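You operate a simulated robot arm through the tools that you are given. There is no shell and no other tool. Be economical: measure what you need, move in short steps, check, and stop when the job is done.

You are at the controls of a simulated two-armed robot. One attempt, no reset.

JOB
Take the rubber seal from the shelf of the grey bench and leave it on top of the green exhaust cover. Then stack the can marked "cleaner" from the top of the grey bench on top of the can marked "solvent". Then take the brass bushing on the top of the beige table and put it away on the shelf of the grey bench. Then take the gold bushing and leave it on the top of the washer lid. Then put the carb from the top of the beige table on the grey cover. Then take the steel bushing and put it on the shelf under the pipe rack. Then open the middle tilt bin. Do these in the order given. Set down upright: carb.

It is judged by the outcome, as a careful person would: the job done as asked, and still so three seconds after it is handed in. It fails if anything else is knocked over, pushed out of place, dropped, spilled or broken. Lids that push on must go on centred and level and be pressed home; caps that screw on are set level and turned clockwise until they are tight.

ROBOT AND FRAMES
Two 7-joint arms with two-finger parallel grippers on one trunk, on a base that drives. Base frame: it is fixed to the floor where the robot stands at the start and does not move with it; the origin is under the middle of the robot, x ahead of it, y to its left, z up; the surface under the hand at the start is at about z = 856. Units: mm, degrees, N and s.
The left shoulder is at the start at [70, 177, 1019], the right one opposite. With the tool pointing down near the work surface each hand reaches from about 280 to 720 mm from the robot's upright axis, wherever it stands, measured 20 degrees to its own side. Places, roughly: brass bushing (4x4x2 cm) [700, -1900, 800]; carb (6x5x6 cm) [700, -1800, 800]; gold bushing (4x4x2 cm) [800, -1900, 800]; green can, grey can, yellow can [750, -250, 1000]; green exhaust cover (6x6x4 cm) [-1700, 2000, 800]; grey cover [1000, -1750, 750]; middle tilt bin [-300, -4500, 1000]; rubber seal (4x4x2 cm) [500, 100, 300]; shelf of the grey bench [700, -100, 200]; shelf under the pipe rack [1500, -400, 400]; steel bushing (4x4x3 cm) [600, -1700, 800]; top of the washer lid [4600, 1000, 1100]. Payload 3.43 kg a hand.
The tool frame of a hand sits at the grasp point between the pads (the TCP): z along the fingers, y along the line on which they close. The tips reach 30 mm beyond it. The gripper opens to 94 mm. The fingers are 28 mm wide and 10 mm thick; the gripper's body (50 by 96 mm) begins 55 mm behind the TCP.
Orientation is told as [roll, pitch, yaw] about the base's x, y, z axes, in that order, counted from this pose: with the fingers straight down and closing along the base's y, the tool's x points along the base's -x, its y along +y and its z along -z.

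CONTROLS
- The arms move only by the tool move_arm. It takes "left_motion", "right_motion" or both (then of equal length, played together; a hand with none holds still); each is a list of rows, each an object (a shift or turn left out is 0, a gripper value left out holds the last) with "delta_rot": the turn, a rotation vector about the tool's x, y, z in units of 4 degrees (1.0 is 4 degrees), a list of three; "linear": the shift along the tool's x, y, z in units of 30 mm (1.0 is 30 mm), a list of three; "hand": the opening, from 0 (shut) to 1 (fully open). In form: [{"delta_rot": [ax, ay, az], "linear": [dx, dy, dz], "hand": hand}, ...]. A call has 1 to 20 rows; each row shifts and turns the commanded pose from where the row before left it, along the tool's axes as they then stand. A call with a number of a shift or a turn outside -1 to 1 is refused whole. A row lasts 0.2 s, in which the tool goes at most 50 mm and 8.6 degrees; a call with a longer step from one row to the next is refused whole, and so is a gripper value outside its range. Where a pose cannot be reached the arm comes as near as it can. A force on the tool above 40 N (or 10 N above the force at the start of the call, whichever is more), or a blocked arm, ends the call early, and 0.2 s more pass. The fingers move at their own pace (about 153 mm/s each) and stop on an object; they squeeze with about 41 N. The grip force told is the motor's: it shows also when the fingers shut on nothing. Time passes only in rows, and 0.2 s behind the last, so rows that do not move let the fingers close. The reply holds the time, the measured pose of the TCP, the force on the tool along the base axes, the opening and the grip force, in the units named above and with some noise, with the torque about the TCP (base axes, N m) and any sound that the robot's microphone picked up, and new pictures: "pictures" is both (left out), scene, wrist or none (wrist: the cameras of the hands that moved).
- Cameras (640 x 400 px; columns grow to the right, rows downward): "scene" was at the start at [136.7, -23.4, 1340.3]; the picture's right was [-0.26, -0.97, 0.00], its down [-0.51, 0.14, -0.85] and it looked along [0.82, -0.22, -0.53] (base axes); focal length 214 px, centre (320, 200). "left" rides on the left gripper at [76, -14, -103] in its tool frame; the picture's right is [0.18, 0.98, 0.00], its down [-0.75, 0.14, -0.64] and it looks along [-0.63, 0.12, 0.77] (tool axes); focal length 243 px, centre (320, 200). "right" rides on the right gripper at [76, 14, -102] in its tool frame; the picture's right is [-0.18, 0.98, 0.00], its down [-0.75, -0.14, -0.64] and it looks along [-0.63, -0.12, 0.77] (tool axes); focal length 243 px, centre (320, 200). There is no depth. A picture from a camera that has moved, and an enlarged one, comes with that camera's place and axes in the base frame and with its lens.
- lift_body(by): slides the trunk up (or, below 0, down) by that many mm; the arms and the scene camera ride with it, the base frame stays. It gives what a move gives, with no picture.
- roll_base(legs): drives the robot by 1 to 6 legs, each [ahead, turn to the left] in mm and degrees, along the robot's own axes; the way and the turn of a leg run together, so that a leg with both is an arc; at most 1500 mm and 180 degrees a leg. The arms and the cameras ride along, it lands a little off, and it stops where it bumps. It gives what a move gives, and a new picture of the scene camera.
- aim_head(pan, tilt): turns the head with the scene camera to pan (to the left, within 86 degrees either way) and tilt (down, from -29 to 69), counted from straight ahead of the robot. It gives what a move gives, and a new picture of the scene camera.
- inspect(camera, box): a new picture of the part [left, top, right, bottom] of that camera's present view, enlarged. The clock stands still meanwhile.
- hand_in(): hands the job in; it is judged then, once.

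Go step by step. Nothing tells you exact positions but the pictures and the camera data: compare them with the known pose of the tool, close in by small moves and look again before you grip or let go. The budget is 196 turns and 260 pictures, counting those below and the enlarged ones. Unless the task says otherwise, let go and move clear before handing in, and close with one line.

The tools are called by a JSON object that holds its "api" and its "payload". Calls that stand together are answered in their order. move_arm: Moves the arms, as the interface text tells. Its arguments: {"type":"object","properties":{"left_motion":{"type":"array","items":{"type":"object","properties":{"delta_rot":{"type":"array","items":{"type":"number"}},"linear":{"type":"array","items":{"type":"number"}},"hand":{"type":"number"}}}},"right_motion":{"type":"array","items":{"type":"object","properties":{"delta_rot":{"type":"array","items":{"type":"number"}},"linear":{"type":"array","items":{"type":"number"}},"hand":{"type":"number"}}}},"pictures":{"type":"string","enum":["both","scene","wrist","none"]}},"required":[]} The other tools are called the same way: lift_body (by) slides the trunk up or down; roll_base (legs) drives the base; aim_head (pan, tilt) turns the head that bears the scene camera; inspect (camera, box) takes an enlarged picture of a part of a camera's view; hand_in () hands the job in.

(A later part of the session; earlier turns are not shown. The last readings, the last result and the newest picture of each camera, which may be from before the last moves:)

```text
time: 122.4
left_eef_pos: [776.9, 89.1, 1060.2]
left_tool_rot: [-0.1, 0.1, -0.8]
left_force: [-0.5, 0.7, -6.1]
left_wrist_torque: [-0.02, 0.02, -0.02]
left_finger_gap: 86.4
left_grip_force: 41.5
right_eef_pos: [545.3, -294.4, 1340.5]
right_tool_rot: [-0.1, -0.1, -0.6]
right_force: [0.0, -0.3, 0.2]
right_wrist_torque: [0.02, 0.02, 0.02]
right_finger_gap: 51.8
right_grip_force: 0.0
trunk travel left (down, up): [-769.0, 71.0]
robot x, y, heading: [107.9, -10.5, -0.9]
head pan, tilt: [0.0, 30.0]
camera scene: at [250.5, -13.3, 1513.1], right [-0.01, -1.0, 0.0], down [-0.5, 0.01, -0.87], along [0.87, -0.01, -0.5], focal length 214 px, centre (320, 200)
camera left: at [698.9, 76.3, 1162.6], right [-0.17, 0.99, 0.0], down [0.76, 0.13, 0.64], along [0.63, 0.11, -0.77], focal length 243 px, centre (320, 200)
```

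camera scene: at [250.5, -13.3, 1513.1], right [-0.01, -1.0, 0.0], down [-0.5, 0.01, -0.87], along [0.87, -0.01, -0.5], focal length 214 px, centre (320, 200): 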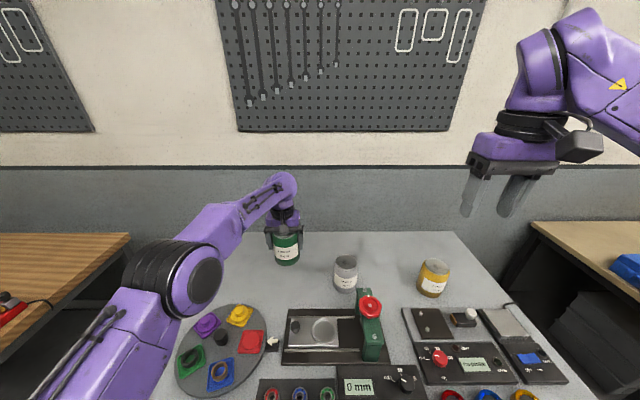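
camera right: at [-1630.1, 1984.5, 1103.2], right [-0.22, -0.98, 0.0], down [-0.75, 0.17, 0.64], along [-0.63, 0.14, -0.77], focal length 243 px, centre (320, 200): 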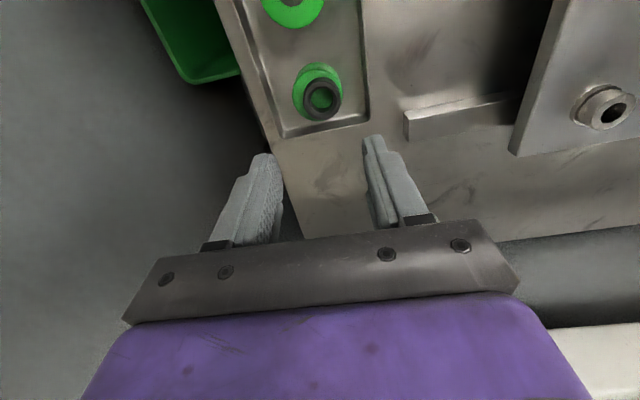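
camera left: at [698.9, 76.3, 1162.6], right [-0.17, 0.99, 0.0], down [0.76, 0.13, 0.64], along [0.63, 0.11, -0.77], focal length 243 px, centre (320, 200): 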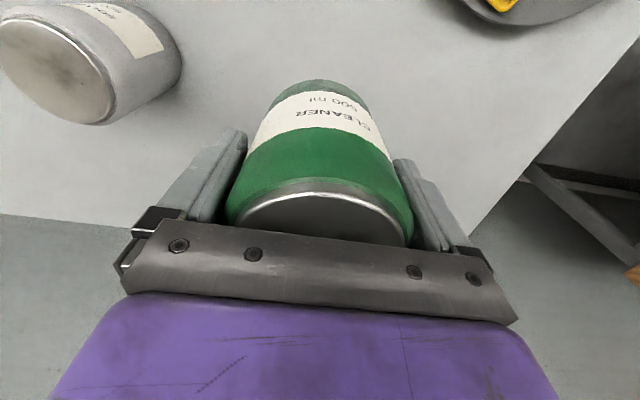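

The cleaner is held (86 mm). I'll raise it a bit more and turn the base about -16.6° to swing it over the solvent.

{"api": "move_arm", "payload": {"left_motion": [{"linear": [0, 0, -0.9]}, {}], "pictures": "none"}}

{"api": "roll_base", "payload": {"legs": [[0, -16.6]]}}

{"api": "inspect", "payload": {"camera": "scene", "box": [240, 170, 400, 330]}}

{"api": "inspect", "payload": {"camera": "left", "box": [0, 0, 640, 400]}}

```text
time: 123.0
left_eef_pos: [775.8, 89.2, 1086.7]
left_tool_rot: [-0.1, 0.2, -0.7]
left_force: [-0.4, 0.0, -6.6]
left_wrist_torque: [-0.01, 0.04, -0.04]
left_finger_gap: 86.7
left_grip_force: 41.3
right_eef_pos: [545.8, -295.3, 1339.9]
right_tool_rot: [0.0, 0.0, -0.5]
right_force: [0.8, 0.5, 0.4]
right_wrist_torque: [-0.01, -0.03, 0.0]
right_finger_gap: 51.5
right_grip_force: 0.1
trunk travel left (down, up): [-769.0, 71.0]
robot x, y, heading: [106.5, -9.2, -0.8]
head pan, tilt: [0.0, 30.0]
```

```text
time: 124.3
left_eef_pos: [777.6, -103.9, 1085.7]
left_tool_rot: [-0.1, 0.1, -17.4]
left_force: [0.1, -0.3, -6.7]
left_wrist_torque: [0.03, 0.02, 0.01]
left_finger_gap: 86.5
left_grip_force: 41.0
right_eef_pos: [448.1, -404.6, 1339.8]
right_tool_rot: [0.0, 0.0, -17.3]
right_force: [-0.5, 0.4, 0.1]
right_wrist_torque: [-0.02, 0.03, -0.02]
right_finger_gap: 51.7
right_grip_force: 0.0
trunk travel left (down, up): [-769.0, 71.0]
robot x, y, heading: [109.2, -9.6, -17.3]
head pan, tilt: [0.0, 30.0]
camera scene: at [245.2, -52.4, 1513.1], right [-0.3, -0.95, 0.0], down [-0.48, 0.15, -0.87], along [0.83, -0.26, -0.5], focal length 214 px, centre (320, 200)
```

scene: 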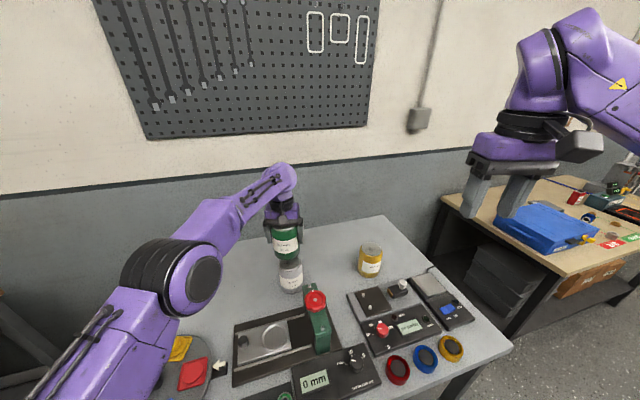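

```text
2.50 times, centred on (320, 250) of scene
camera zoom: at [245.2, -52.4, 1513.1], right [-0.3, -0.95, 0.0], down [-0.48, 0.15, -0.87], along [0.83, -0.26, -0.5], focal length 536 px, centre (320, 75)
```

zoom: 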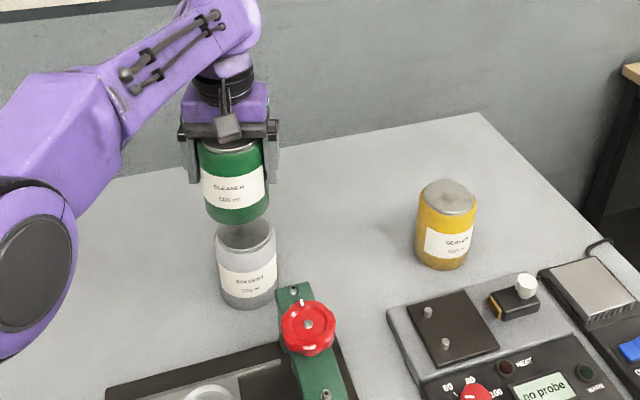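

```text
1.00 times, centred on (320, 200) of left (not enlarged: the box is as wide or as high as the picture)
camera zoom: at [700.1, -94.9, 1188.8], right [0.12, 0.99, 0.0], down [0.76, -0.09, 0.64], along [0.64, -0.08, -0.77], focal length 243 px, centre (320, 200)
```

zoom: 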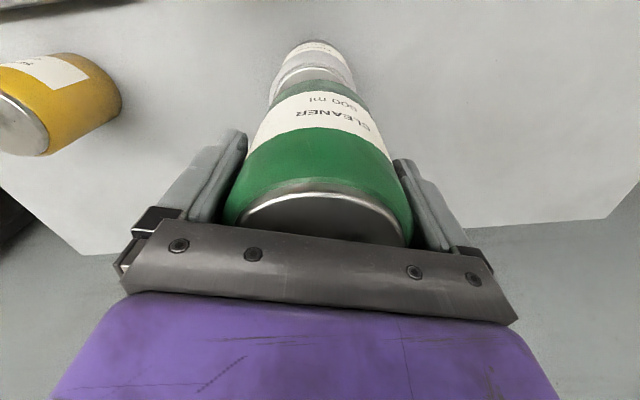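

The cleaner is about 7 mm to the left of the solvent axis and perhaps 3–5 mm too far. I'll correct, lower to just above, and look again.

{"api": "move_arm", "payload": {"left_motion": [{"linear": [0.1, -0.24, 0.4]}, {"linear": [0, 0, 0.5]}, {"linear": [0, 0, 0.3]}, {}], "pictures": "none"}}

{"api": "inspect", "payload": {"camera": "scene", "box": [255, 215, 325, 300]}}

{"api": "inspect", "payload": {"camera": "left", "box": [230, 0, 410, 112]}}

```text
time: 125.3
left_eef_pos: [770.5, -111.8, 1049.8]
left_tool_rot: [-0.1, 0.1, -17.4]
left_force: [-0.7, 0.3, -5.6]
left_wrist_torque: [0.0, 0.04, 0.02]
left_finger_gap: 86.3
left_grip_force: 40.8
right_eef_pos: [448.3, -407.1, 1339.0]
right_tool_rot: [0.1, 0.0, -17.2]
right_force: [0.5, 1.1, 0.2]
right_wrist_torque: [-0.02, 0.01, 0.02]
right_finger_gap: 51.4
right_grip_force: 0.0
trunk travel left (down, up): [-769.0, 71.0]
robot x, y, heading: [107.6, -9.5, -17.5]
head pan, tilt: [0.0, 30.0]
```

```text
4.71 times, centred on (290, 258) of scene
camera zoom: at [244.4, -53.5, 1513.2], right [-0.3, -0.95, 0.0], down [-0.48, 0.15, -0.87], along [0.83, -0.26, -0.5], focal length 1009 px, centre (461, -71)
```

zoom: 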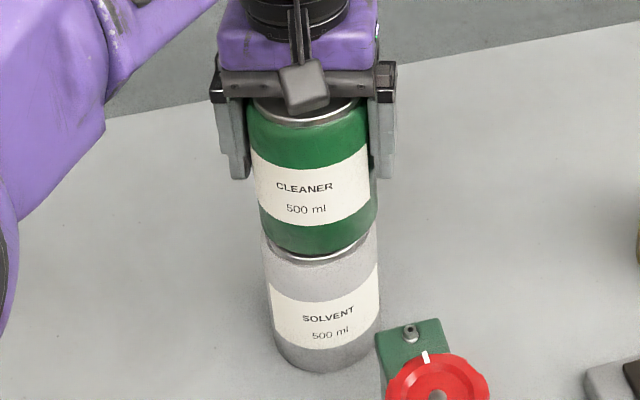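

```text
3.56 times, centred on (320, 56) of left
camera zoom: at [693.9, -101.6, 1152.8], right [0.12, 0.99, 0.0], down [0.76, -0.09, 0.64], along [0.64, -0.08, -0.77], focal length 863 px, centre (320, 712)
```

zoom: 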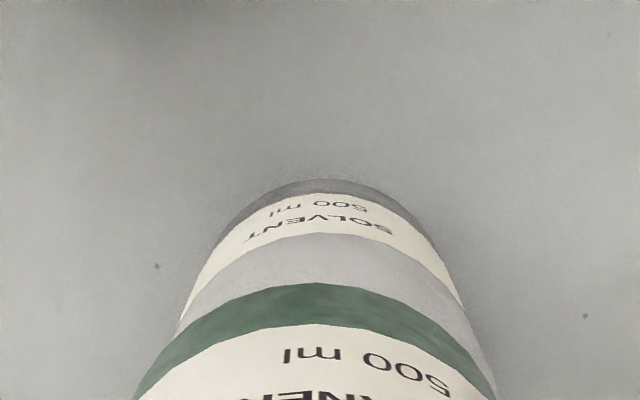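

Aligned laterally and in depth to within about 3 mm. I'll nudge 2 mm and lower in tiny steps until the force shows contact.

{"api": "move_arm", "payload": {"left_motion": [{"linear": [-0.07, 0.03, 0.1]}, {"linear": [0, 0, 0.08]}, {"linear": [0, 0, 0.08]}, {"linear": [0, 0, 0.08]}, {}], "pictures": "none"}}

{"api": "inspect", "payload": {"camera": "scene", "box": [255, 215, 325, 300]}}

```text
time: 126.5
left_eef_pos: [773.4, -109.9, 1040.0]
left_tool_rot: [-0.2, 0.1, -17.3]
left_force: [-0.4, 0.1, -5.1]
left_wrist_torque: [0.04, -0.07, 0.02]
left_finger_gap: 86.5
left_grip_force: 40.8
right_eef_pos: [449.5, -406.6, 1339.0]
right_tool_rot: [0.1, 0.0, -17.2]
right_force: [0.1, 0.5, -0.1]
right_wrist_torque: [-0.01, -0.01, 0.02]
right_finger_gap: 51.7
right_grip_force: 0.1
trunk travel left (down, up): [-769.0, 71.0]
robot x, y, heading: [108.2, -11.3, -17.3]
head pan, tilt: [0.0, 30.0]
```

```text
4.71 times, centred on (290, 258) of scene
camera zoom: at [244.3, -53.5, 1513.2], right [-0.3, -0.95, 0.0], down [-0.48, 0.15, -0.87], along [0.83, -0.26, -0.5], focal length 1009 px, centre (461, -71)
```

zoom: 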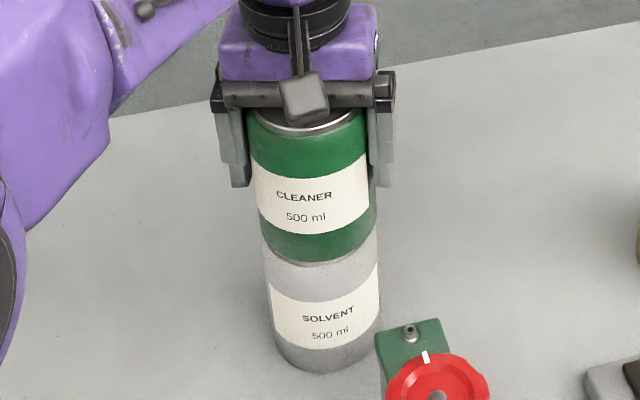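

Still aligned. I'll continue down in 2 mm steps to contact.

{"api": "move_arm", "payload": {"left_motion": [{"linear": [0, 0, 0.07]}, {"linear": [0, 0, 0.07]}, {"linear": [0, 0, 0.05]}, {}], "pictures": "none"}}

```text
time: 127.5
left_eef_pos: [772.9, -110.6, 1038.2]
left_tool_rot: [-0.2, -0.4, -17.2]
left_force: [10.1, -0.6, 30.2]
left_wrist_torque: [0.18, -0.37, -0.07]
left_finger_gap: 86.6
left_grip_force: 41.1
right_eef_pos: [443.5, -405.9, 1341.7]
right_tool_rot: [0.1, -0.2, -17.2]
right_force: [0.0, 0.2, 0.2]
right_wrist_torque: [0.0, 0.0, 0.01]
right_finger_gap: 51.7
right_grip_force: 0.1
trunk travel left (down, up): [-769.0, 71.0]
robot x, y, heading: [107.2, -11.1, -17.2]
head pan, tilt: [0.0, 30.0]
```

Contact confirmed (30 N). I'll ease off the pressure, open, and check before rising.

{"api": "move_arm", "payload": {"left_motion": [{"linear": [0, 0, -0.1]}, {}, {"hand": 0.95}, {"hand": 1}, {}], "pictures": "wrist"}}

{"api": "inspect", "payload": {"camera": "scene", "box": [255, 215, 325, 300]}}

```text
time: 128.7
left_eef_pos: [773.2, -111.0, 1036.8]
left_tool_rot: [-0.1, 0.0, -17.3]
left_force: [-0.1, -0.8, 0.5]
left_wrist_torque: [0.0, 0.02, 0.02]
left_finger_gap: 93.9
left_grip_force: 0.1
right_eef_pos: [446.9, -406.7, 1340.3]
right_tool_rot: [0.0, 0.0, -17.2]
right_force: [0.8, 0.4, -0.2]
right_wrist_torque: [0.02, -0.04, 0.01]
right_finger_gap: 51.7
right_grip_force: 0.1
trunk travel left (down, up): [-769.0, 71.0]
robot x, y, heading: [109.0, -11.2, -17.1]
head pan, tilt: [0.0, 30.0]
camera left: at [696.3, -101.4, 1140.0], right [0.12, 0.99, 0.0], down [0.76, -0.09, 0.64], along [0.64, -0.08, -0.77], focal length 243 px, centre (320, 200)
```

left: 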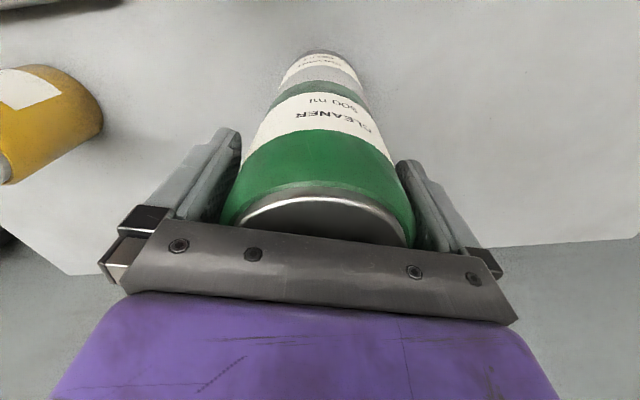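

```text
4.71 times, centred on (290, 258) of scene
camera zoom: at [243.6, -53.4, 1513.2], right [-0.3, -0.95, 0.0], down [-0.48, 0.15, -0.87], along [0.83, -0.26, -0.5], focal length 1009 px, centre (461, -71)
```

zoom: 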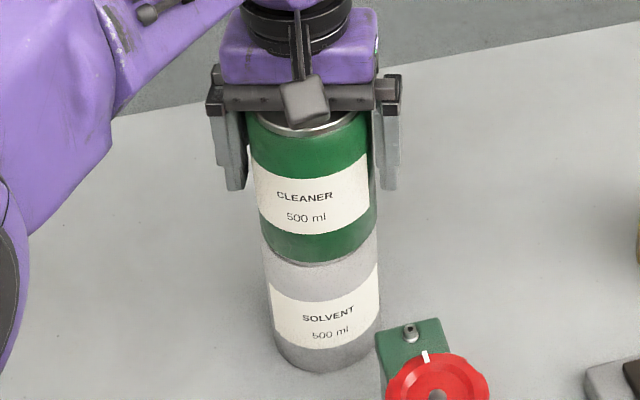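

The cleaner stands level on the solvent. I'll rise straight up and clear.

{"api": "move_arm", "payload": {"left_motion": [{"linear": [0, 0, -0.3]}, {"linear": [0, 0, -0.4]}, {"linear": [0, 0, -0.6]}, {"linear": [0, 0, -0.8]}, {"linear": [0, 0, -0.8]}, {"linear": [0, 0, -0.8]}, {"linear": [0.5, 0, -0.9]}, {"linear": [0.9, 0, -0.9]}, {"linear": [1, 0, -0.5]}, {"linear": [1, 0, 0]}, {"linear": [1, 0, 0]}, {"linear": [1, 0, 0]}, {"linear": [1, 0, 0]}, {"linear": [1, 0, 0]}], "pictures": "scene"}}

```text
time: 131.7
left_eef_pos: [557.4, -37.7, 1218.2]
left_tool_rot: [-0.2, -0.1, -17.4]
left_force: [0.5, 0.1, -0.1]
left_wrist_torque: [-0.02, -0.01, -0.03]
left_finger_gap: 94.1
left_grip_force: 0.0
left hand out of reach, approached as far as the arm can: row 6
right_eef_pos: [447.0, -404.2, 1340.3]
right_tool_rot: [-0.1, -0.1, -17.2]
right_force: [0.2, 0.2, -0.9]
right_wrist_torque: [-0.03, -0.02, -0.01]
right_finger_gap: 51.7
right_grip_force: 0.0
trunk travel left (down, up): [-769.0, 71.0]
robot x, y, heading: [105.7, -8.3, -17.5]
head pan, tilt: [0.0, 30.0]
camera scene: at [243.2, -50.3, 1513.4], right [-0.3, -0.95, 0.0], down [-0.48, 0.15, -0.87], along [0.83, -0.26, -0.5], focal length 214 px, centre (320, 200)
```

scene: 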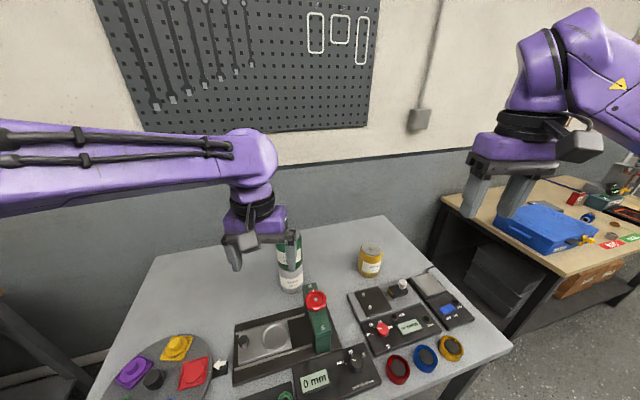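

The stack stands. Next is the brass bushing, so I'll back away and look right towards the beige table.

{"api": "roll_base", "payload": {"legs": [[-550, 0], [0, -70]]}}

{"api": "aim_head", "payload": {"pan": 25, "tilt": 20}}

```text
time: 137.9
left_eef_pos: [-275.2, -280.7, 1216.5]
left_tool_rot: [-0.1, 0.0, -86.3]
left_force: [-0.4, -0.4, 0.0]
left_wrist_torque: [0.03, -0.03, -0.01]
left_finger_gap: 94.1
left_grip_force: 0.0
right_eef_pos: [-657.1, -308.0, 1340.0]
right_tool_rot: [0.0, 0.0, -86.1]
right_force: [-0.1, 0.9, 0.4]
right_wrist_torque: [-0.01, 0.0, -0.03]
right_finger_gap: 51.5
right_grip_force: 0.1
trunk travel left (down, up): [-769.0, 71.0]
robot x, y, heading: [-416.0, 147.1, -86.2]
head pan, tilt: [0.0, 30.0]
camera scene: at [-401.0, 8.9, 1513.3], right [-1.0, -0.07, 0.0], down [-0.03, 0.5, -0.87], along [0.06, -0.86, -0.5], focal length 214 px, centre (320, 200)
```

scene: 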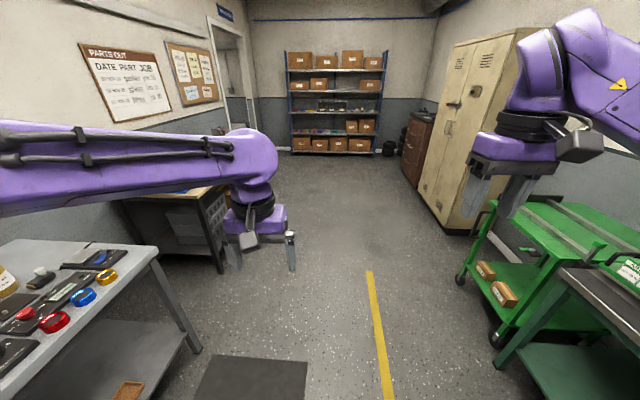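

```text
time: 138.8
left_eef_pos: [-275.8, -279.6, 1216.4]
left_tool_rot: [-0.1, 0.0, -86.3]
left_force: [0.7, -0.4, -0.2]
left_wrist_torque: [0.03, 0.02, -0.05]
left_finger_gap: 94.2
left_grip_force: 0.1
right_eef_pos: [-658.3, -308.6, 1339.8]
right_tool_rot: [0.0, 0.0, -86.1]
right_force: [-0.2, 0.2, 0.8]
right_wrist_torque: [-0.07, 0.0, 0.01]
right_finger_gap: 52.1
right_grip_force: 0.1
trunk travel left (down, up): [-769.0, 71.0]
robot x, y, heading: [-408.7, 153.4, -86.2]
head pan, tilt: [25.0, 20.0]
camera scene: at [-362.6, 17.5, 1529.3], right [-0.88, -0.48, 0.0], down [-0.16, 0.3, -0.94], along [0.45, -0.82, -0.34], focal length 214 px, centre (320, 200)
```

scene: 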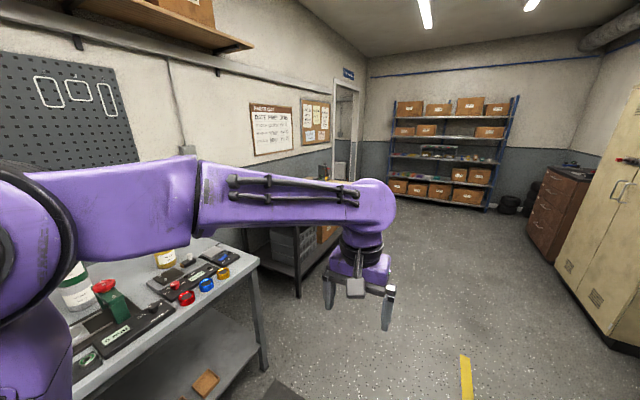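

The beige table is beyond the grey bench against the same wall. I'll drive down the aisle and turn to face it.

{"api": "roll_base", "payload": {"legs": [[1000, 0], [900, 0], [0, 86]]}}

{"api": "aim_head", "payload": {"pan": 0, "tilt": 38}}

```text
time: 151.9
left_eef_pos: [146.3, -1686.1, 1217.6]
left_tool_rot: [-0.1, -0.1, -3.1]
left_force: [0.1, -0.3, 0.3]
left_wrist_torque: [0.01, 0.0, 0.0]
left_finger_gap: 93.9
left_grip_force: 0.0
right_eef_pos: [129.7, -2067.3, 1340.8]
right_tool_rot: [0.0, 0.0, -3.0]
right_force: [0.5, -0.4, -0.5]
right_wrist_torque: [-0.01, 0.0, 0.0]
right_finger_gap: 51.6
right_grip_force: 0.1
trunk travel left (down, up): [-769.0, 71.0]
robot x, y, heading: [-297.6, -1766.2, -3.0]
head pan, tilt: [25.0, 20.0]
camera scene: at [-159.4, -1736.1, 1529.3], right [0.37, -0.93, 0.0], down [-0.32, -0.13, -0.94], along [0.87, 0.35, -0.34], focal length 214 px, centre (320, 200)
```

scene: 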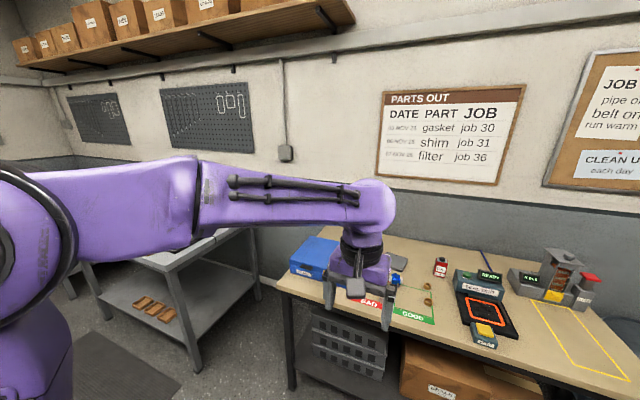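

```text
time: 152.8
left_eef_pos: [146.6, -1685.6, 1218.0]
left_tool_rot: [-0.1, 0.1, -3.1]
left_force: [0.2, 0.3, 0.6]
left_wrist_torque: [-0.01, -0.01, 0.0]
left_finger_gap: 94.0
left_grip_force: 0.1
right_eef_pos: [128.4, -2067.4, 1340.3]
right_tool_rot: [0.0, 0.0, -2.8]
right_force: [0.0, -0.6, 0.1]
right_wrist_torque: [-0.04, 0.0, 0.02]
right_finger_gap: 51.9
right_grip_force: 0.0
trunk travel left (down, up): [-769.0, 71.0]
robot x, y, heading: [-295.0, -1765.6, -3.2]
head pan, tilt: [0.0, 38.0]
camera scene: at [-159.6, -1775.0, 1501.0], right [-0.05, -1.0, 0.0], down [-0.61, 0.03, -0.79], along [0.79, -0.04, -0.62], focal length 214 px, centre (320, 200)
```

scene: 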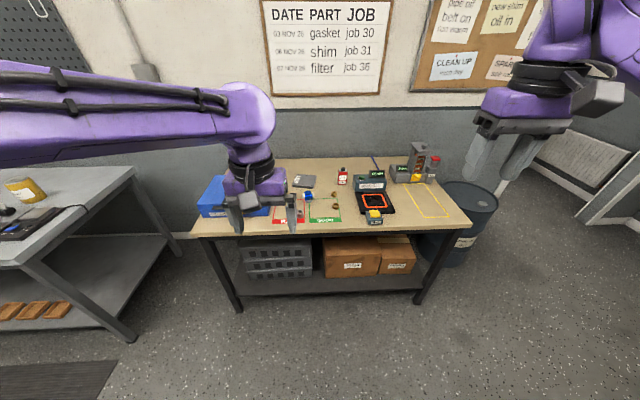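

I'll enlarge the table top to identify the parts.

{"api": "inspect", "payload": {"camera": "scene", "box": [280, 150, 400, 225]}}

{"api": "inspect", "payload": {"camera": "scene", "box": [370, 135, 490, 225]}}

```text
5.33 times, centred on (340, 188) of scene
camera zoom: at [-159.6, -1775.0, 1501.0], right [-0.05, -1.0, 0.0], down [-0.61, 0.03, -0.79], along [0.79, -0.04, -0.62], focal length 1144 px, centre (213, 267)
```

zoom: 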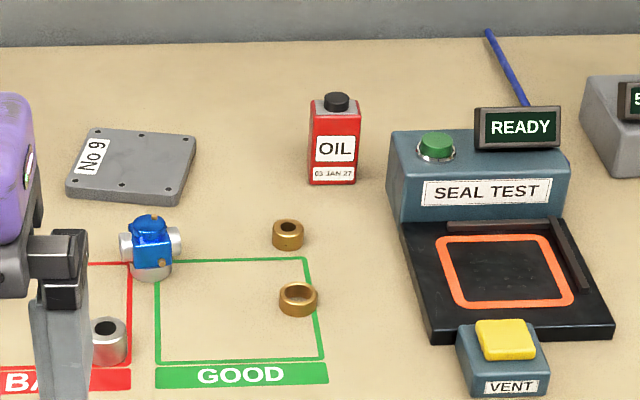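

```text
4.44 times, centred on (430, 180) of scene
camera zoom: at [-159.6, -1775.0, 1501.0], right [-0.05, -1.0, 0.0], down [-0.61, 0.03, -0.79], along [0.79, -0.04, -0.62], focal length 953 px, centre (-169, 289)
```

zoom: 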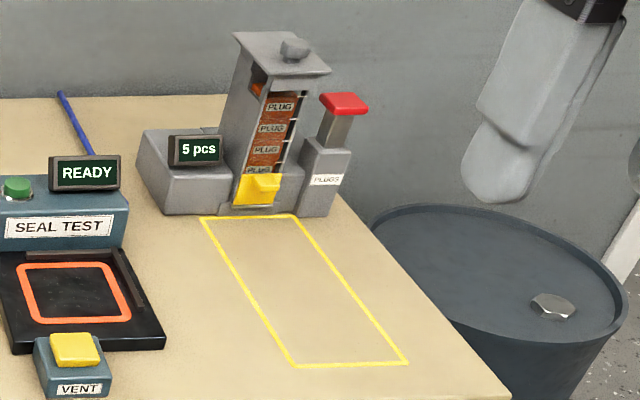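

From the given places, the nearer ring (~[682, -1900]) is the brass bushing, and the farther one (~[785, -1900]) is the gold. The blue carb, steel bushing and grey cover "No 9" are also visible. I'll drive up so the left hand can take the brass one.

{"api": "roll_base", "payload": {"legs": [[0, -20], [470, 0], [0, 23]]}}

{"api": "inspect", "payload": {"camera": "left", "box": [0, 0, 640, 400]}}

```text
time: 157.9
left_eef_pos: [569.8, -1844.3, 1217.8]
left_tool_rot: [0.0, 0.0, 0.1]
left_force: [-0.4, 0.1, -0.5]
left_wrist_torque: [-0.03, 0.01, 0.0]
left_finger_gap: 93.9
left_grip_force: 0.0
right_eef_pos: [572.3, -2227.7, 1339.4]
right_tool_rot: [0.1, 0.0, 0.2]
right_force: [0.5, 0.2, 0.5]
right_wrist_torque: [-0.03, -0.02, -0.03]
right_finger_gap: 51.7
right_grip_force: 0.1
trunk travel left (down, up): [-769.0, 71.0]
robot x, y, heading: [132.1, -1954.6, -0.1]
head pan, tilt: [0.0, 38.0]
camera scene: at [268.7, -1952.1, 1500.9], right [0.0, -1.0, 0.0], down [-0.62, 0.0, -0.79], along [0.79, 0.0, -0.62], focal length 214 px, centre (320, 200)
```

scene: 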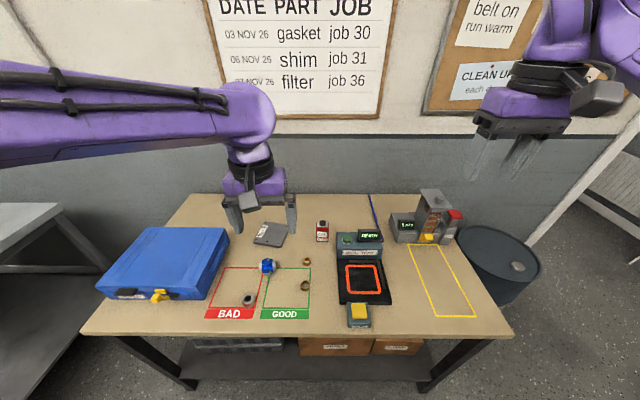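

```text
1.00 times, centred on (320, 200) of left (not enlarged: the box is as wide or as high as the picture)
camera zoom: at [492.9, -1859.1, 1320.7], right [-0.19, 0.98, 0.0], down [0.75, 0.14, 0.64], along [0.63, 0.12, -0.77], focal length 243 px, centre (320, 200)
```

zoom: 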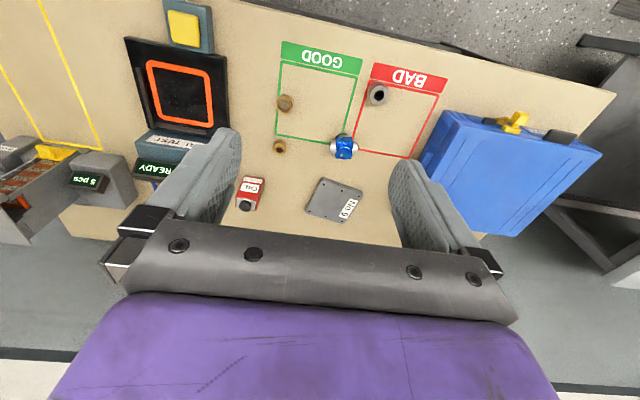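

The brass bushing triangulates to about [678, -1897, 792]. I'll lower the trunk and bring the left hand above it.

{"api": "lift_body", "payload": {"by": -150}}

{"api": "move_arm", "payload": {"left_motion": [{"linear": [-0.6, -0.295, 0.83], "hand": 0.65}, {"linear": [-0.6, -0.295, 0.83]}, {"linear": [-0.6, -0.295, 0.83]}, {"linear": [-0.6, -0.295, 0.83]}, {"linear": [-0.6, -0.295, 0.83]}, {"linear": [-0.6, -0.295, 0.83]}, {}], "pictures": "wrist"}}

```text
time: 159.7
left_eef_pos: [570.3, -1844.7, 1068.0]
left_tool_rot: [-0.1, 0.1, 0.0]
left_force: [0.7, -0.3, 0.4]
left_wrist_torque: [0.0, -0.03, -0.03]
left_finger_gap: 93.9
left_grip_force: 0.1
right_eef_pos: [572.9, -2226.8, 1191.2]
right_tool_rot: [0.0, 0.0, 0.2]
right_force: [0.3, 0.3, 0.7]
right_wrist_torque: [0.04, 0.06, 0.01]
right_finger_gap: 51.8
right_grip_force: 0.1
trunk travel left (down, up): [-619.0, 221.0]
robot x, y, heading: [131.1, -1949.1, 0.2]
head pan, tilt: [0.0, 38.0]
```

```text
time: 161.3
left_eef_pos: [678.8, -1897.8, 918.4]
left_tool_rot: [-0.1, 0.0, 0.0]
left_force: [-0.3, 0.6, 0.2]
left_wrist_torque: [0.01, 0.02, -0.05]
left_finger_gap: 61.3
left_grip_force: 0.0
right_eef_pos: [572.6, -2227.5, 1191.2]
right_tool_rot: [0.1, 0.0, 0.2]
right_force: [-1.4, 1.0, 0.2]
right_wrist_torque: [0.02, -0.02, -0.01]
right_finger_gap: 51.6
right_grip_force: 0.1
trunk travel left (down, up): [-619.0, 221.0]
robot x, y, heading: [132.9, -1950.4, 0.3]
head pan, tilt: [0.0, 38.0]
camera left: at [602.0, -1910.7, 1020.9], right [-0.18, 0.98, 0.0], down [0.75, 0.14, 0.64], along [0.63, 0.12, -0.77], focal length 243 px, centre (320, 200)
```

left: 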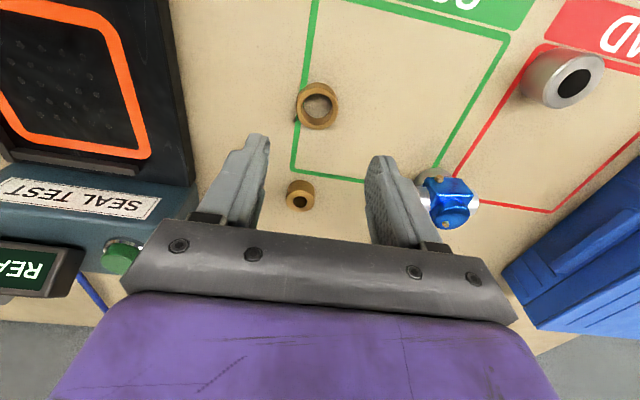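

I'll check the colours of the two rings, since they are alike.

{"api": "inspect", "payload": {"camera": "left", "box": [260, 60, 380, 220]}}

```text
2.50 times, centred on (320, 140) of left
camera zoom: at [602.0, -1910.7, 1020.9], right [-0.18, 0.98, 0.0], down [0.75, 0.14, 0.64], along [0.63, 0.12, -0.77], focal length 606 px, centre (320, 350)
```

zoom: 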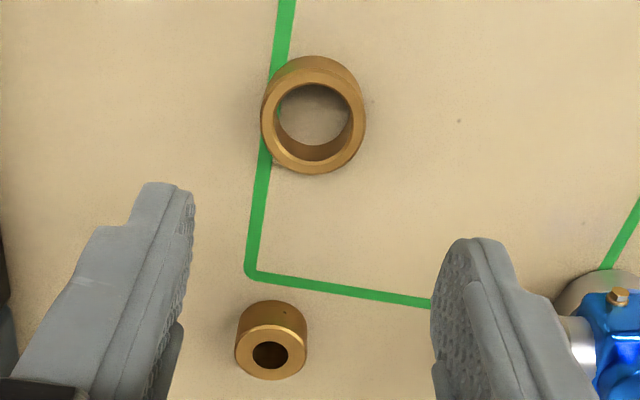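

The nearer ring is the brass one by position, and the hand is right over it. I'll descend to contact with small last steps.

{"api": "move_arm", "payload": {"left_motion": [{"linear": [0, 0, 0.9]}, {"linear": [0, 0, 0.9]}, {"linear": [0, 0, 0.7]}, {"linear": [0, 0, 0.2]}, {"linear": [0, 0, 0.15]}, {"linear": [0, 0, 0.15]}, {"linear": [0, 0, 0.12]}, {"linear": [0, 0, 0.12]}, {"linear": [0, 0, 0.12]}, {"linear": [0, 0, 0.12]}, {"linear": [0, 0, 0.12]}, {"linear": [0, 0, 0.12]}, {"linear": [0, 0, 0.12]}, {"linear": [0, 0, 0.12]}], "pictures": "wrist"}}

```text
time: 163.0
left_eef_pos: [677.6, -1897.1, 830.8]
left_tool_rot: [-0.1, -0.8, 0.0]
left_force: [-12.4, 1.1, 19.9]
left_wrist_torque: [0.75, 0.65, 0.27]
left_finger_gap: 61.7
left_grip_force: 0.4
right_eef_pos: [567.5, -2227.0, 1191.5]
right_tool_rot: [0.1, -0.2, 0.2]
right_force: [-0.3, 0.5, 0.4]
right_wrist_torque: [0.02, 0.01, -0.01]
right_finger_gap: 51.8
right_grip_force: 0.1
trunk travel left (down, up): [-619.0, 221.0]
robot x, y, heading: [127.8, -1953.2, -0.0]
head pan, tilt: [0.0, 38.0]
stopped in row 8 (left hand): the force on the tool passed its limit at 44 N (the readings are from after the stop); the commanded pose is now the measured one
camera left: at [599.9, -1911.0, 931.9], right [-0.18, 0.98, 0.0], down [0.74, 0.14, 0.65], along [0.64, 0.12, -0.76], focal length 243 px, centre (320, 200)
```

left: 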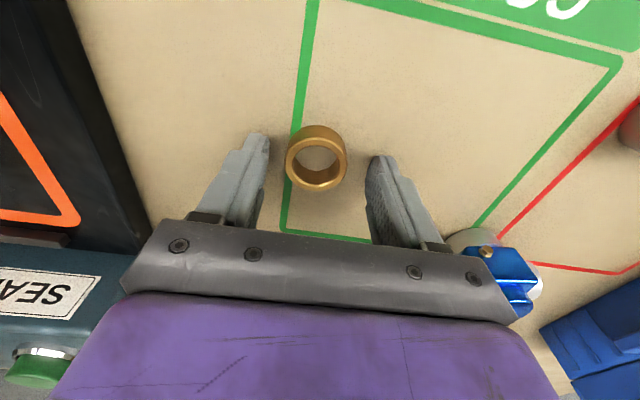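

The table top is at z = 800. I'll lift 4 mm, grip the bushing, and raise it.

{"api": "move_arm", "payload": {"left_motion": [{"linear": [0, 0, -0.13], "delta_rot": [0, 0.2, 0]}, {"hand": 0.3}, {"hand": 0.2}, {"hand": 0.1}, {"hand": 0.1}, {"linear": [0, 0, -0.6]}, {"linear": [0, 0, -0.9]}, {"linear": [0, 0, -0.9]}, {"linear": [0, 0, -0.9]}, {"linear": [0.5, 0, -0.9]}, {"linear": [0.9, 0, -0.9]}, {"linear": [0.9, 0, -0.9]}], "pictures": "wrist"}}

```text
time: 165.6
left_eef_pos: [609.2, -1894.7, 1009.3]
left_tool_rot: [-0.2, 0.2, -0.1]
left_force: [-0.9, 0.8, -0.5]
left_wrist_torque: [0.01, -0.05, -0.01]
left_finger_gap: 32.2
left_grip_force: 41.4
right_eef_pos: [570.8, -2225.5, 1190.6]
right_tool_rot: [-0.2, -0.1, 0.1]
right_force: [-0.7, -0.3, 0.5]
right_wrist_torque: [-0.02, -0.03, -0.01]
right_finger_gap: 51.7
right_grip_force: 0.0
trunk travel left (down, up): [-619.0, 221.0]
robot x, y, heading: [131.7, -1952.2, 0.2]
head pan, tilt: [0.0, 38.0]
camera left: at [534.0, -1909.3, 1113.0], right [-0.18, 0.98, 0.0], down [0.76, 0.14, 0.64], along [0.63, 0.12, -0.77], focal length 243 px, centre (320, 200)
```

left: 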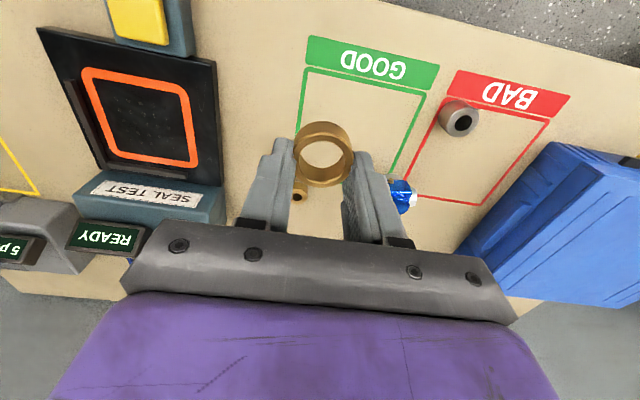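

The brass bushing is gripped. I'll drive back to the grey bench, approaching from the aisle.

{"api": "roll_base", "payload": {"legs": [[-520, 0], [0, 90], [1000, 0], [940, 0], [0, -90]]}}

{"api": "lift_body", "payload": {"by": -400}}

{"api": "lift_body", "payload": {"by": -180}}

{"api": "aim_head", "payload": {"pan": 5, "tilt": 30}}

```text
time: 185.5
left_eef_pos: [14.7, 47.6, 1008.6]
left_tool_rot: [-0.1, 0.3, 3.4]
left_force: [1.0, -0.1, -1.3]
left_wrist_torque: [-0.01, -0.01, -0.03]
left_finger_gap: 32.2
left_grip_force: 41.0
right_eef_pos: [-4.0, -286.6, 1189.5]
right_tool_rot: [0.0, 0.0, 3.6]
right_force: [0.8, 0.0, 0.3]
right_wrist_torque: [-0.01, -0.01, 0.0]
right_finger_gap: 51.6
right_grip_force: 0.1
trunk travel left (down, up): [-619.0, 221.0]
robot x, y, heading: [-465.4, -37.6, 3.3]
head pan, tilt: [0.0, 38.0]
camera scene: at [-323.8, -28.3, 1350.9], right [0.06, -1.0, 0.0], down [-0.61, -0.04, -0.79], along [0.79, 0.05, -0.62], focal length 214 px, centre (320, 200)
```

scene: 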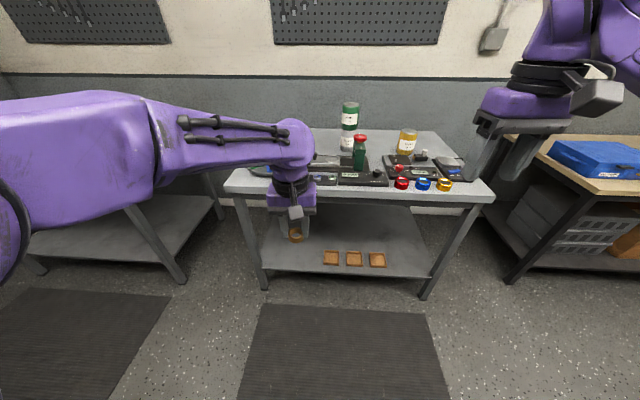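

```text
time: 189.3
left_eef_pos: [15.8, 46.6, 608.7]
left_tool_rot: [-0.1, 0.4, 3.4]
left_force: [-0.3, 0.9, 0.2]
left_wrist_torque: [-0.02, 0.01, -0.02]
left_finger_gap: 32.3
left_grip_force: 41.0
right_eef_pos: [-5.3, -285.5, 789.9]
right_tool_rot: [-0.1, 0.1, 3.6]
right_force: [0.5, 0.7, 0.7]
right_wrist_torque: [-0.04, -0.02, -0.03]
right_finger_gap: 52.0
right_grip_force: 0.0
trunk travel left (down, up): [-219.0, 621.0]
robot x, y, heading: [-463.9, -31.0, 3.4]
head pan, tilt: [0.0, 38.0]
```

```text
time: 191.3
left_eef_pos: [15.3, 46.7, 429.8]
left_tool_rot: [0.0, 0.4, 3.4]
left_force: [0.2, -0.6, 0.5]
left_wrist_torque: [-0.01, -0.01, 0.0]
left_finger_gap: 32.5
left_grip_force: 41.0
right_eef_pos: [-4.0, -285.8, 610.0]
right_tool_rot: [0.0, 0.0, 3.6]
right_force: [-0.1, -0.4, 0.4]
right_wrist_torque: [0.03, 0.02, 0.04]
right_finger_gap: 51.8
right_grip_force: 0.0
trunk travel left (down, up): [-39.0, 801.0]
robot x, y, heading: [-462.5, -37.3, 3.4]
head pan, tilt: [0.0, 38.0]
```

```text
time: 192.0
left_eef_pos: [15.7, 47.3, 428.7]
left_tool_rot: [-0.1, 0.3, 3.4]
left_force: [0.2, -0.4, -0.6]
left_wrist_torque: [0.01, 0.02, -0.03]
left_finger_gap: 32.5
left_grip_force: 41.3
right_eef_pos: [-3.8, -285.6, 610.5]
right_tool_rot: [0.0, 0.1, 3.6]
right_force: [0.3, -0.1, 0.6]
right_wrist_torque: [-0.01, 0.0, 0.02]
right_finger_gap: 51.5
right_grip_force: 0.1
trunk travel left (down, up): [-39.0, 801.0]
robot x, y, heading: [-458.8, -36.4, 3.4]
head pan, tilt: [5.0, 30.0]
camera scene: at [-320.6, -20.1, 783.2], right [0.15, -0.99, 0.0], down [-0.5, -0.07, -0.87], along [0.86, 0.13, -0.5], focal length 214 px, centre (320, 200)
```

scene: 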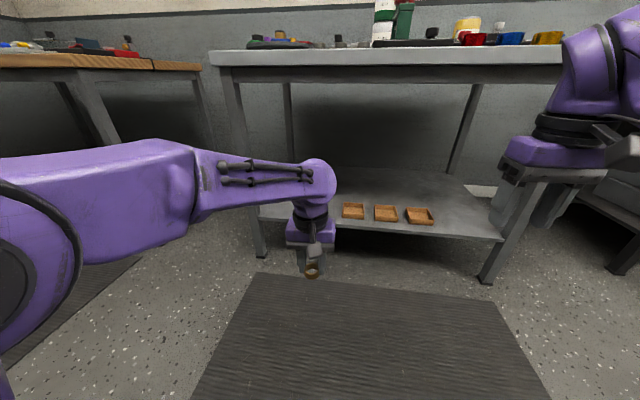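

I'll extend the left hand slightly and tuck the right one out of the way before entering under the bench.

{"api": "move_arm", "payload": {"left_motion": [{"linear": [-0.7, 0.1, 0.5]}, {"linear": [-0.7, 0.1, 0.5]}, {"linear": [-0.7, 0.1, 0.5]}, {}], "right_motion": [{"linear": [0.9, -0.9, 0]}, {"linear": [0.9, -0.9, 0]}, {"linear": [0.9, -0.9, 0]}, {"linear": [0, -0.9, 0]}], "pictures": "none"}}

{"api": "roll_base", "payload": {"legs": [[365, -2]]}}

{"api": "inspect", "payload": {"camera": "left", "box": [0, 0, 640, 400]}}

```text
time: 193.0
left_eef_pos: [77.0, 60.4, 384.9]
left_tool_rot: [-0.1, 0.3, 3.5]
left_force: [-0.6, 0.1, -0.4]
left_wrist_torque: [0.0, -0.03, -0.03]
left_finger_gap: 32.4
left_grip_force: 41.1
right_eef_pos: [-56.2, -383.8, 597.8]
right_tool_rot: [0.1, -0.1, 3.7]
right_force: [-0.1, -0.5, -0.1]
right_wrist_torque: [-0.01, -0.01, -0.04]
right_finger_gap: 51.7
right_grip_force: 0.1
right hand out of reach, approached as far as the arm can: row 3, 4
trunk travel left (down, up): [-39.0, 801.0]
robot x, y, heading: [-463.8, -34.1, 3.3]
head pan, tilt: [5.0, 30.0]
```

```text
time: 195.4
left_eef_pos: [448.8, 56.8, 385.8]
left_tool_rot: [-0.2, 0.3, 1.3]
left_force: [-0.1, -0.9, -0.9]
left_wrist_torque: [0.03, -0.01, 0.0]
left_finger_gap: 32.3
left_grip_force: 40.8
right_eef_pos: [299.8, -383.0, 597.2]
right_tool_rot: [0.1, -0.1, 1.4]
right_force: [-0.5, 0.0, -0.3]
right_wrist_torque: [-0.02, 0.02, -0.03]
right_finger_gap: 51.7
right_grip_force: 0.0
trunk travel left (down, up): [-39.0, 801.0]
robot x, y, heading: [-89.8, -20.2, 1.1]
head pan, tilt: [5.0, 30.0]
camera scene: at [48.0, -10.0, 783.3], right [0.11, -0.99, 0.0], down [-0.5, -0.05, -0.87], along [0.86, 0.1, -0.5], focal length 214 px, centre (320, 200)
```

scene: 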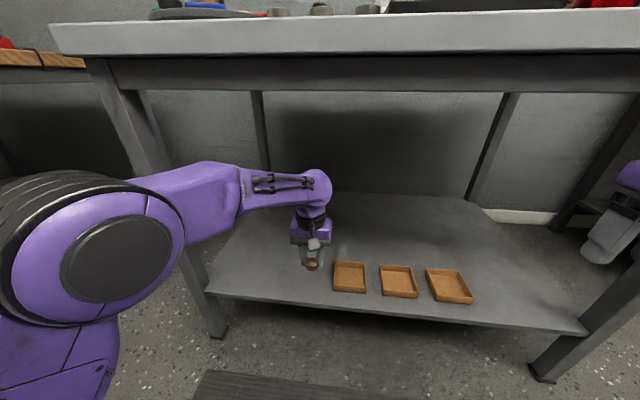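

```text
1.00 times, centred on (320, 200) of left (not enlarged: the box is as wide or as high as the picture)
camera zoom: at [372.6, 39.8, 488.2], right [-0.21, 0.98, 0.0], down [0.75, 0.16, 0.64], along [0.62, 0.13, -0.77], focal length 243 px, centre (320, 200)
```

zoom: 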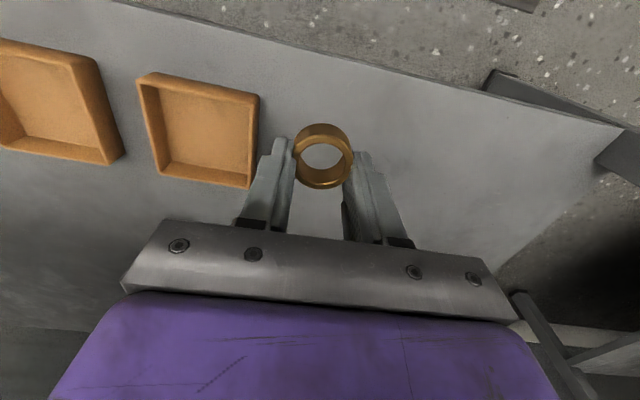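

I'll shift to the free area at about [490, 100] and lower the bushing to the shelf.

{"api": "move_arm", "payload": {"left_motion": [{"linear": [-0.67, 0.73, 0]}, {"linear": [-0.67, 0.73, 0]}, {"linear": [0, 0, 0.9]}, {"linear": [0, 0, 0.9]}, {"linear": [0, 0, 0.9]}, {"linear": [0, 0, 0.4]}, {"linear": [0, 0, 0.15]}, {"linear": [0, 0, 0.1]}, {"linear": [0, 0, 0.08]}, {"linear": [0, 0, 0.08]}, {"linear": [0, 0, 0.08]}], "pictures": "wrist"}}

```text
time: 197.8
left_eef_pos: [487.4, 98.6, 279.4]
left_tool_rot: [0.0, 0.1, 1.3]
left_force: [-6.7, 0.2, 20.8]
left_wrist_torque: [0.1, 0.63, 0.05]
left_finger_gap: 32.2
left_grip_force: 40.5
right_eef_pos: [298.4, -383.7, 600.3]
right_tool_rot: [0.2, -0.1, 1.5]
right_force: [0.6, 1.0, -0.6]
right_wrist_torque: [-0.03, -0.04, -0.02]
right_finger_gap: 51.7
right_grip_force: 0.0
trunk travel left (down, up): [-39.0, 801.0]
robot x, y, heading: [-92.2, -22.9, 1.2]
head pan, tilt: [5.0, 30.0]
camera left: at [411.3, 83.6, 383.1], right [-0.21, 0.98, 0.0], down [0.75, 0.16, 0.64], along [0.63, 0.13, -0.77], focal length 243 px, centre (320, 200)
```

left: 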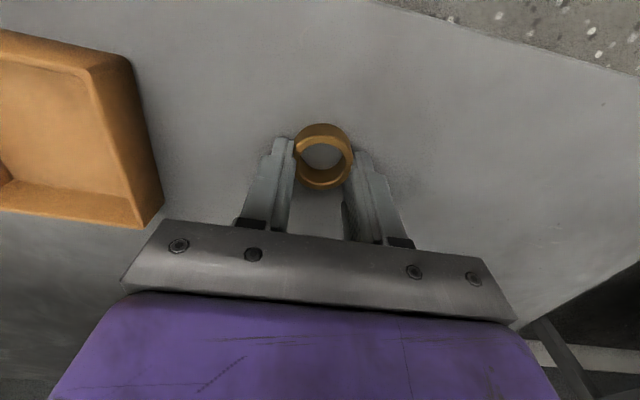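

On the shelf (20 N contact). I'll release, rise and check.

{"api": "move_arm", "payload": {"left_motion": [{"linear": [0, 0, -0.05]}, {"hand": 0.45}, {"hand": 0.5}, {"hand": 0.55}, {"linear": [0, 0, -0.5]}, {"linear": [0, 0, -0.9]}, {"linear": [0, 0, -0.9]}, {"linear": [0, 0, -0.9]}], "pictures": "wrist"}}

```text
time: 199.6
left_eef_pos: [489.7, 100.5, 374.3]
left_tool_rot: [0.0, 0.3, 1.4]
left_force: [-0.2, -0.2, -0.7]
left_wrist_torque: [0.01, 0.0, 0.0]
left_finger_gap: 51.6
left_grip_force: 0.1
right_eef_pos: [299.6, -382.8, 598.5]
right_tool_rot: [0.1, -0.1, 1.5]
right_force: [-0.1, 0.3, 0.2]
right_wrist_torque: [0.01, 0.01, -0.01]
right_finger_gap: 51.6
right_grip_force: 0.1
trunk travel left (down, up): [-39.0, 801.0]
robot x, y, heading: [-93.9, -21.9, 1.3]
head pan, tilt: [5.0, 30.0]
camera left: at [412.7, 84.7, 477.8], right [-0.21, 0.98, 0.0], down [0.75, 0.16, 0.64], along [0.62, 0.13, -0.77], focal length 243 px, centre (320, 200)
```

left: 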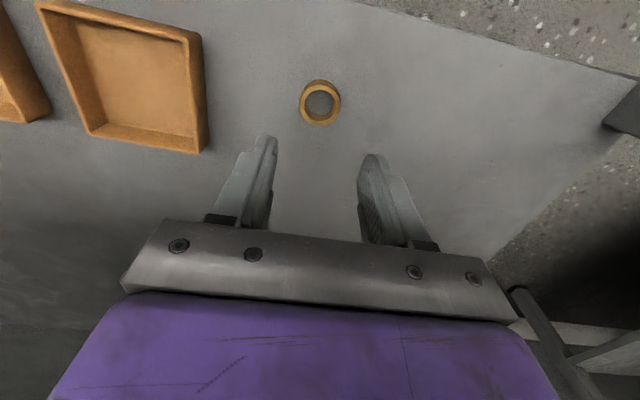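

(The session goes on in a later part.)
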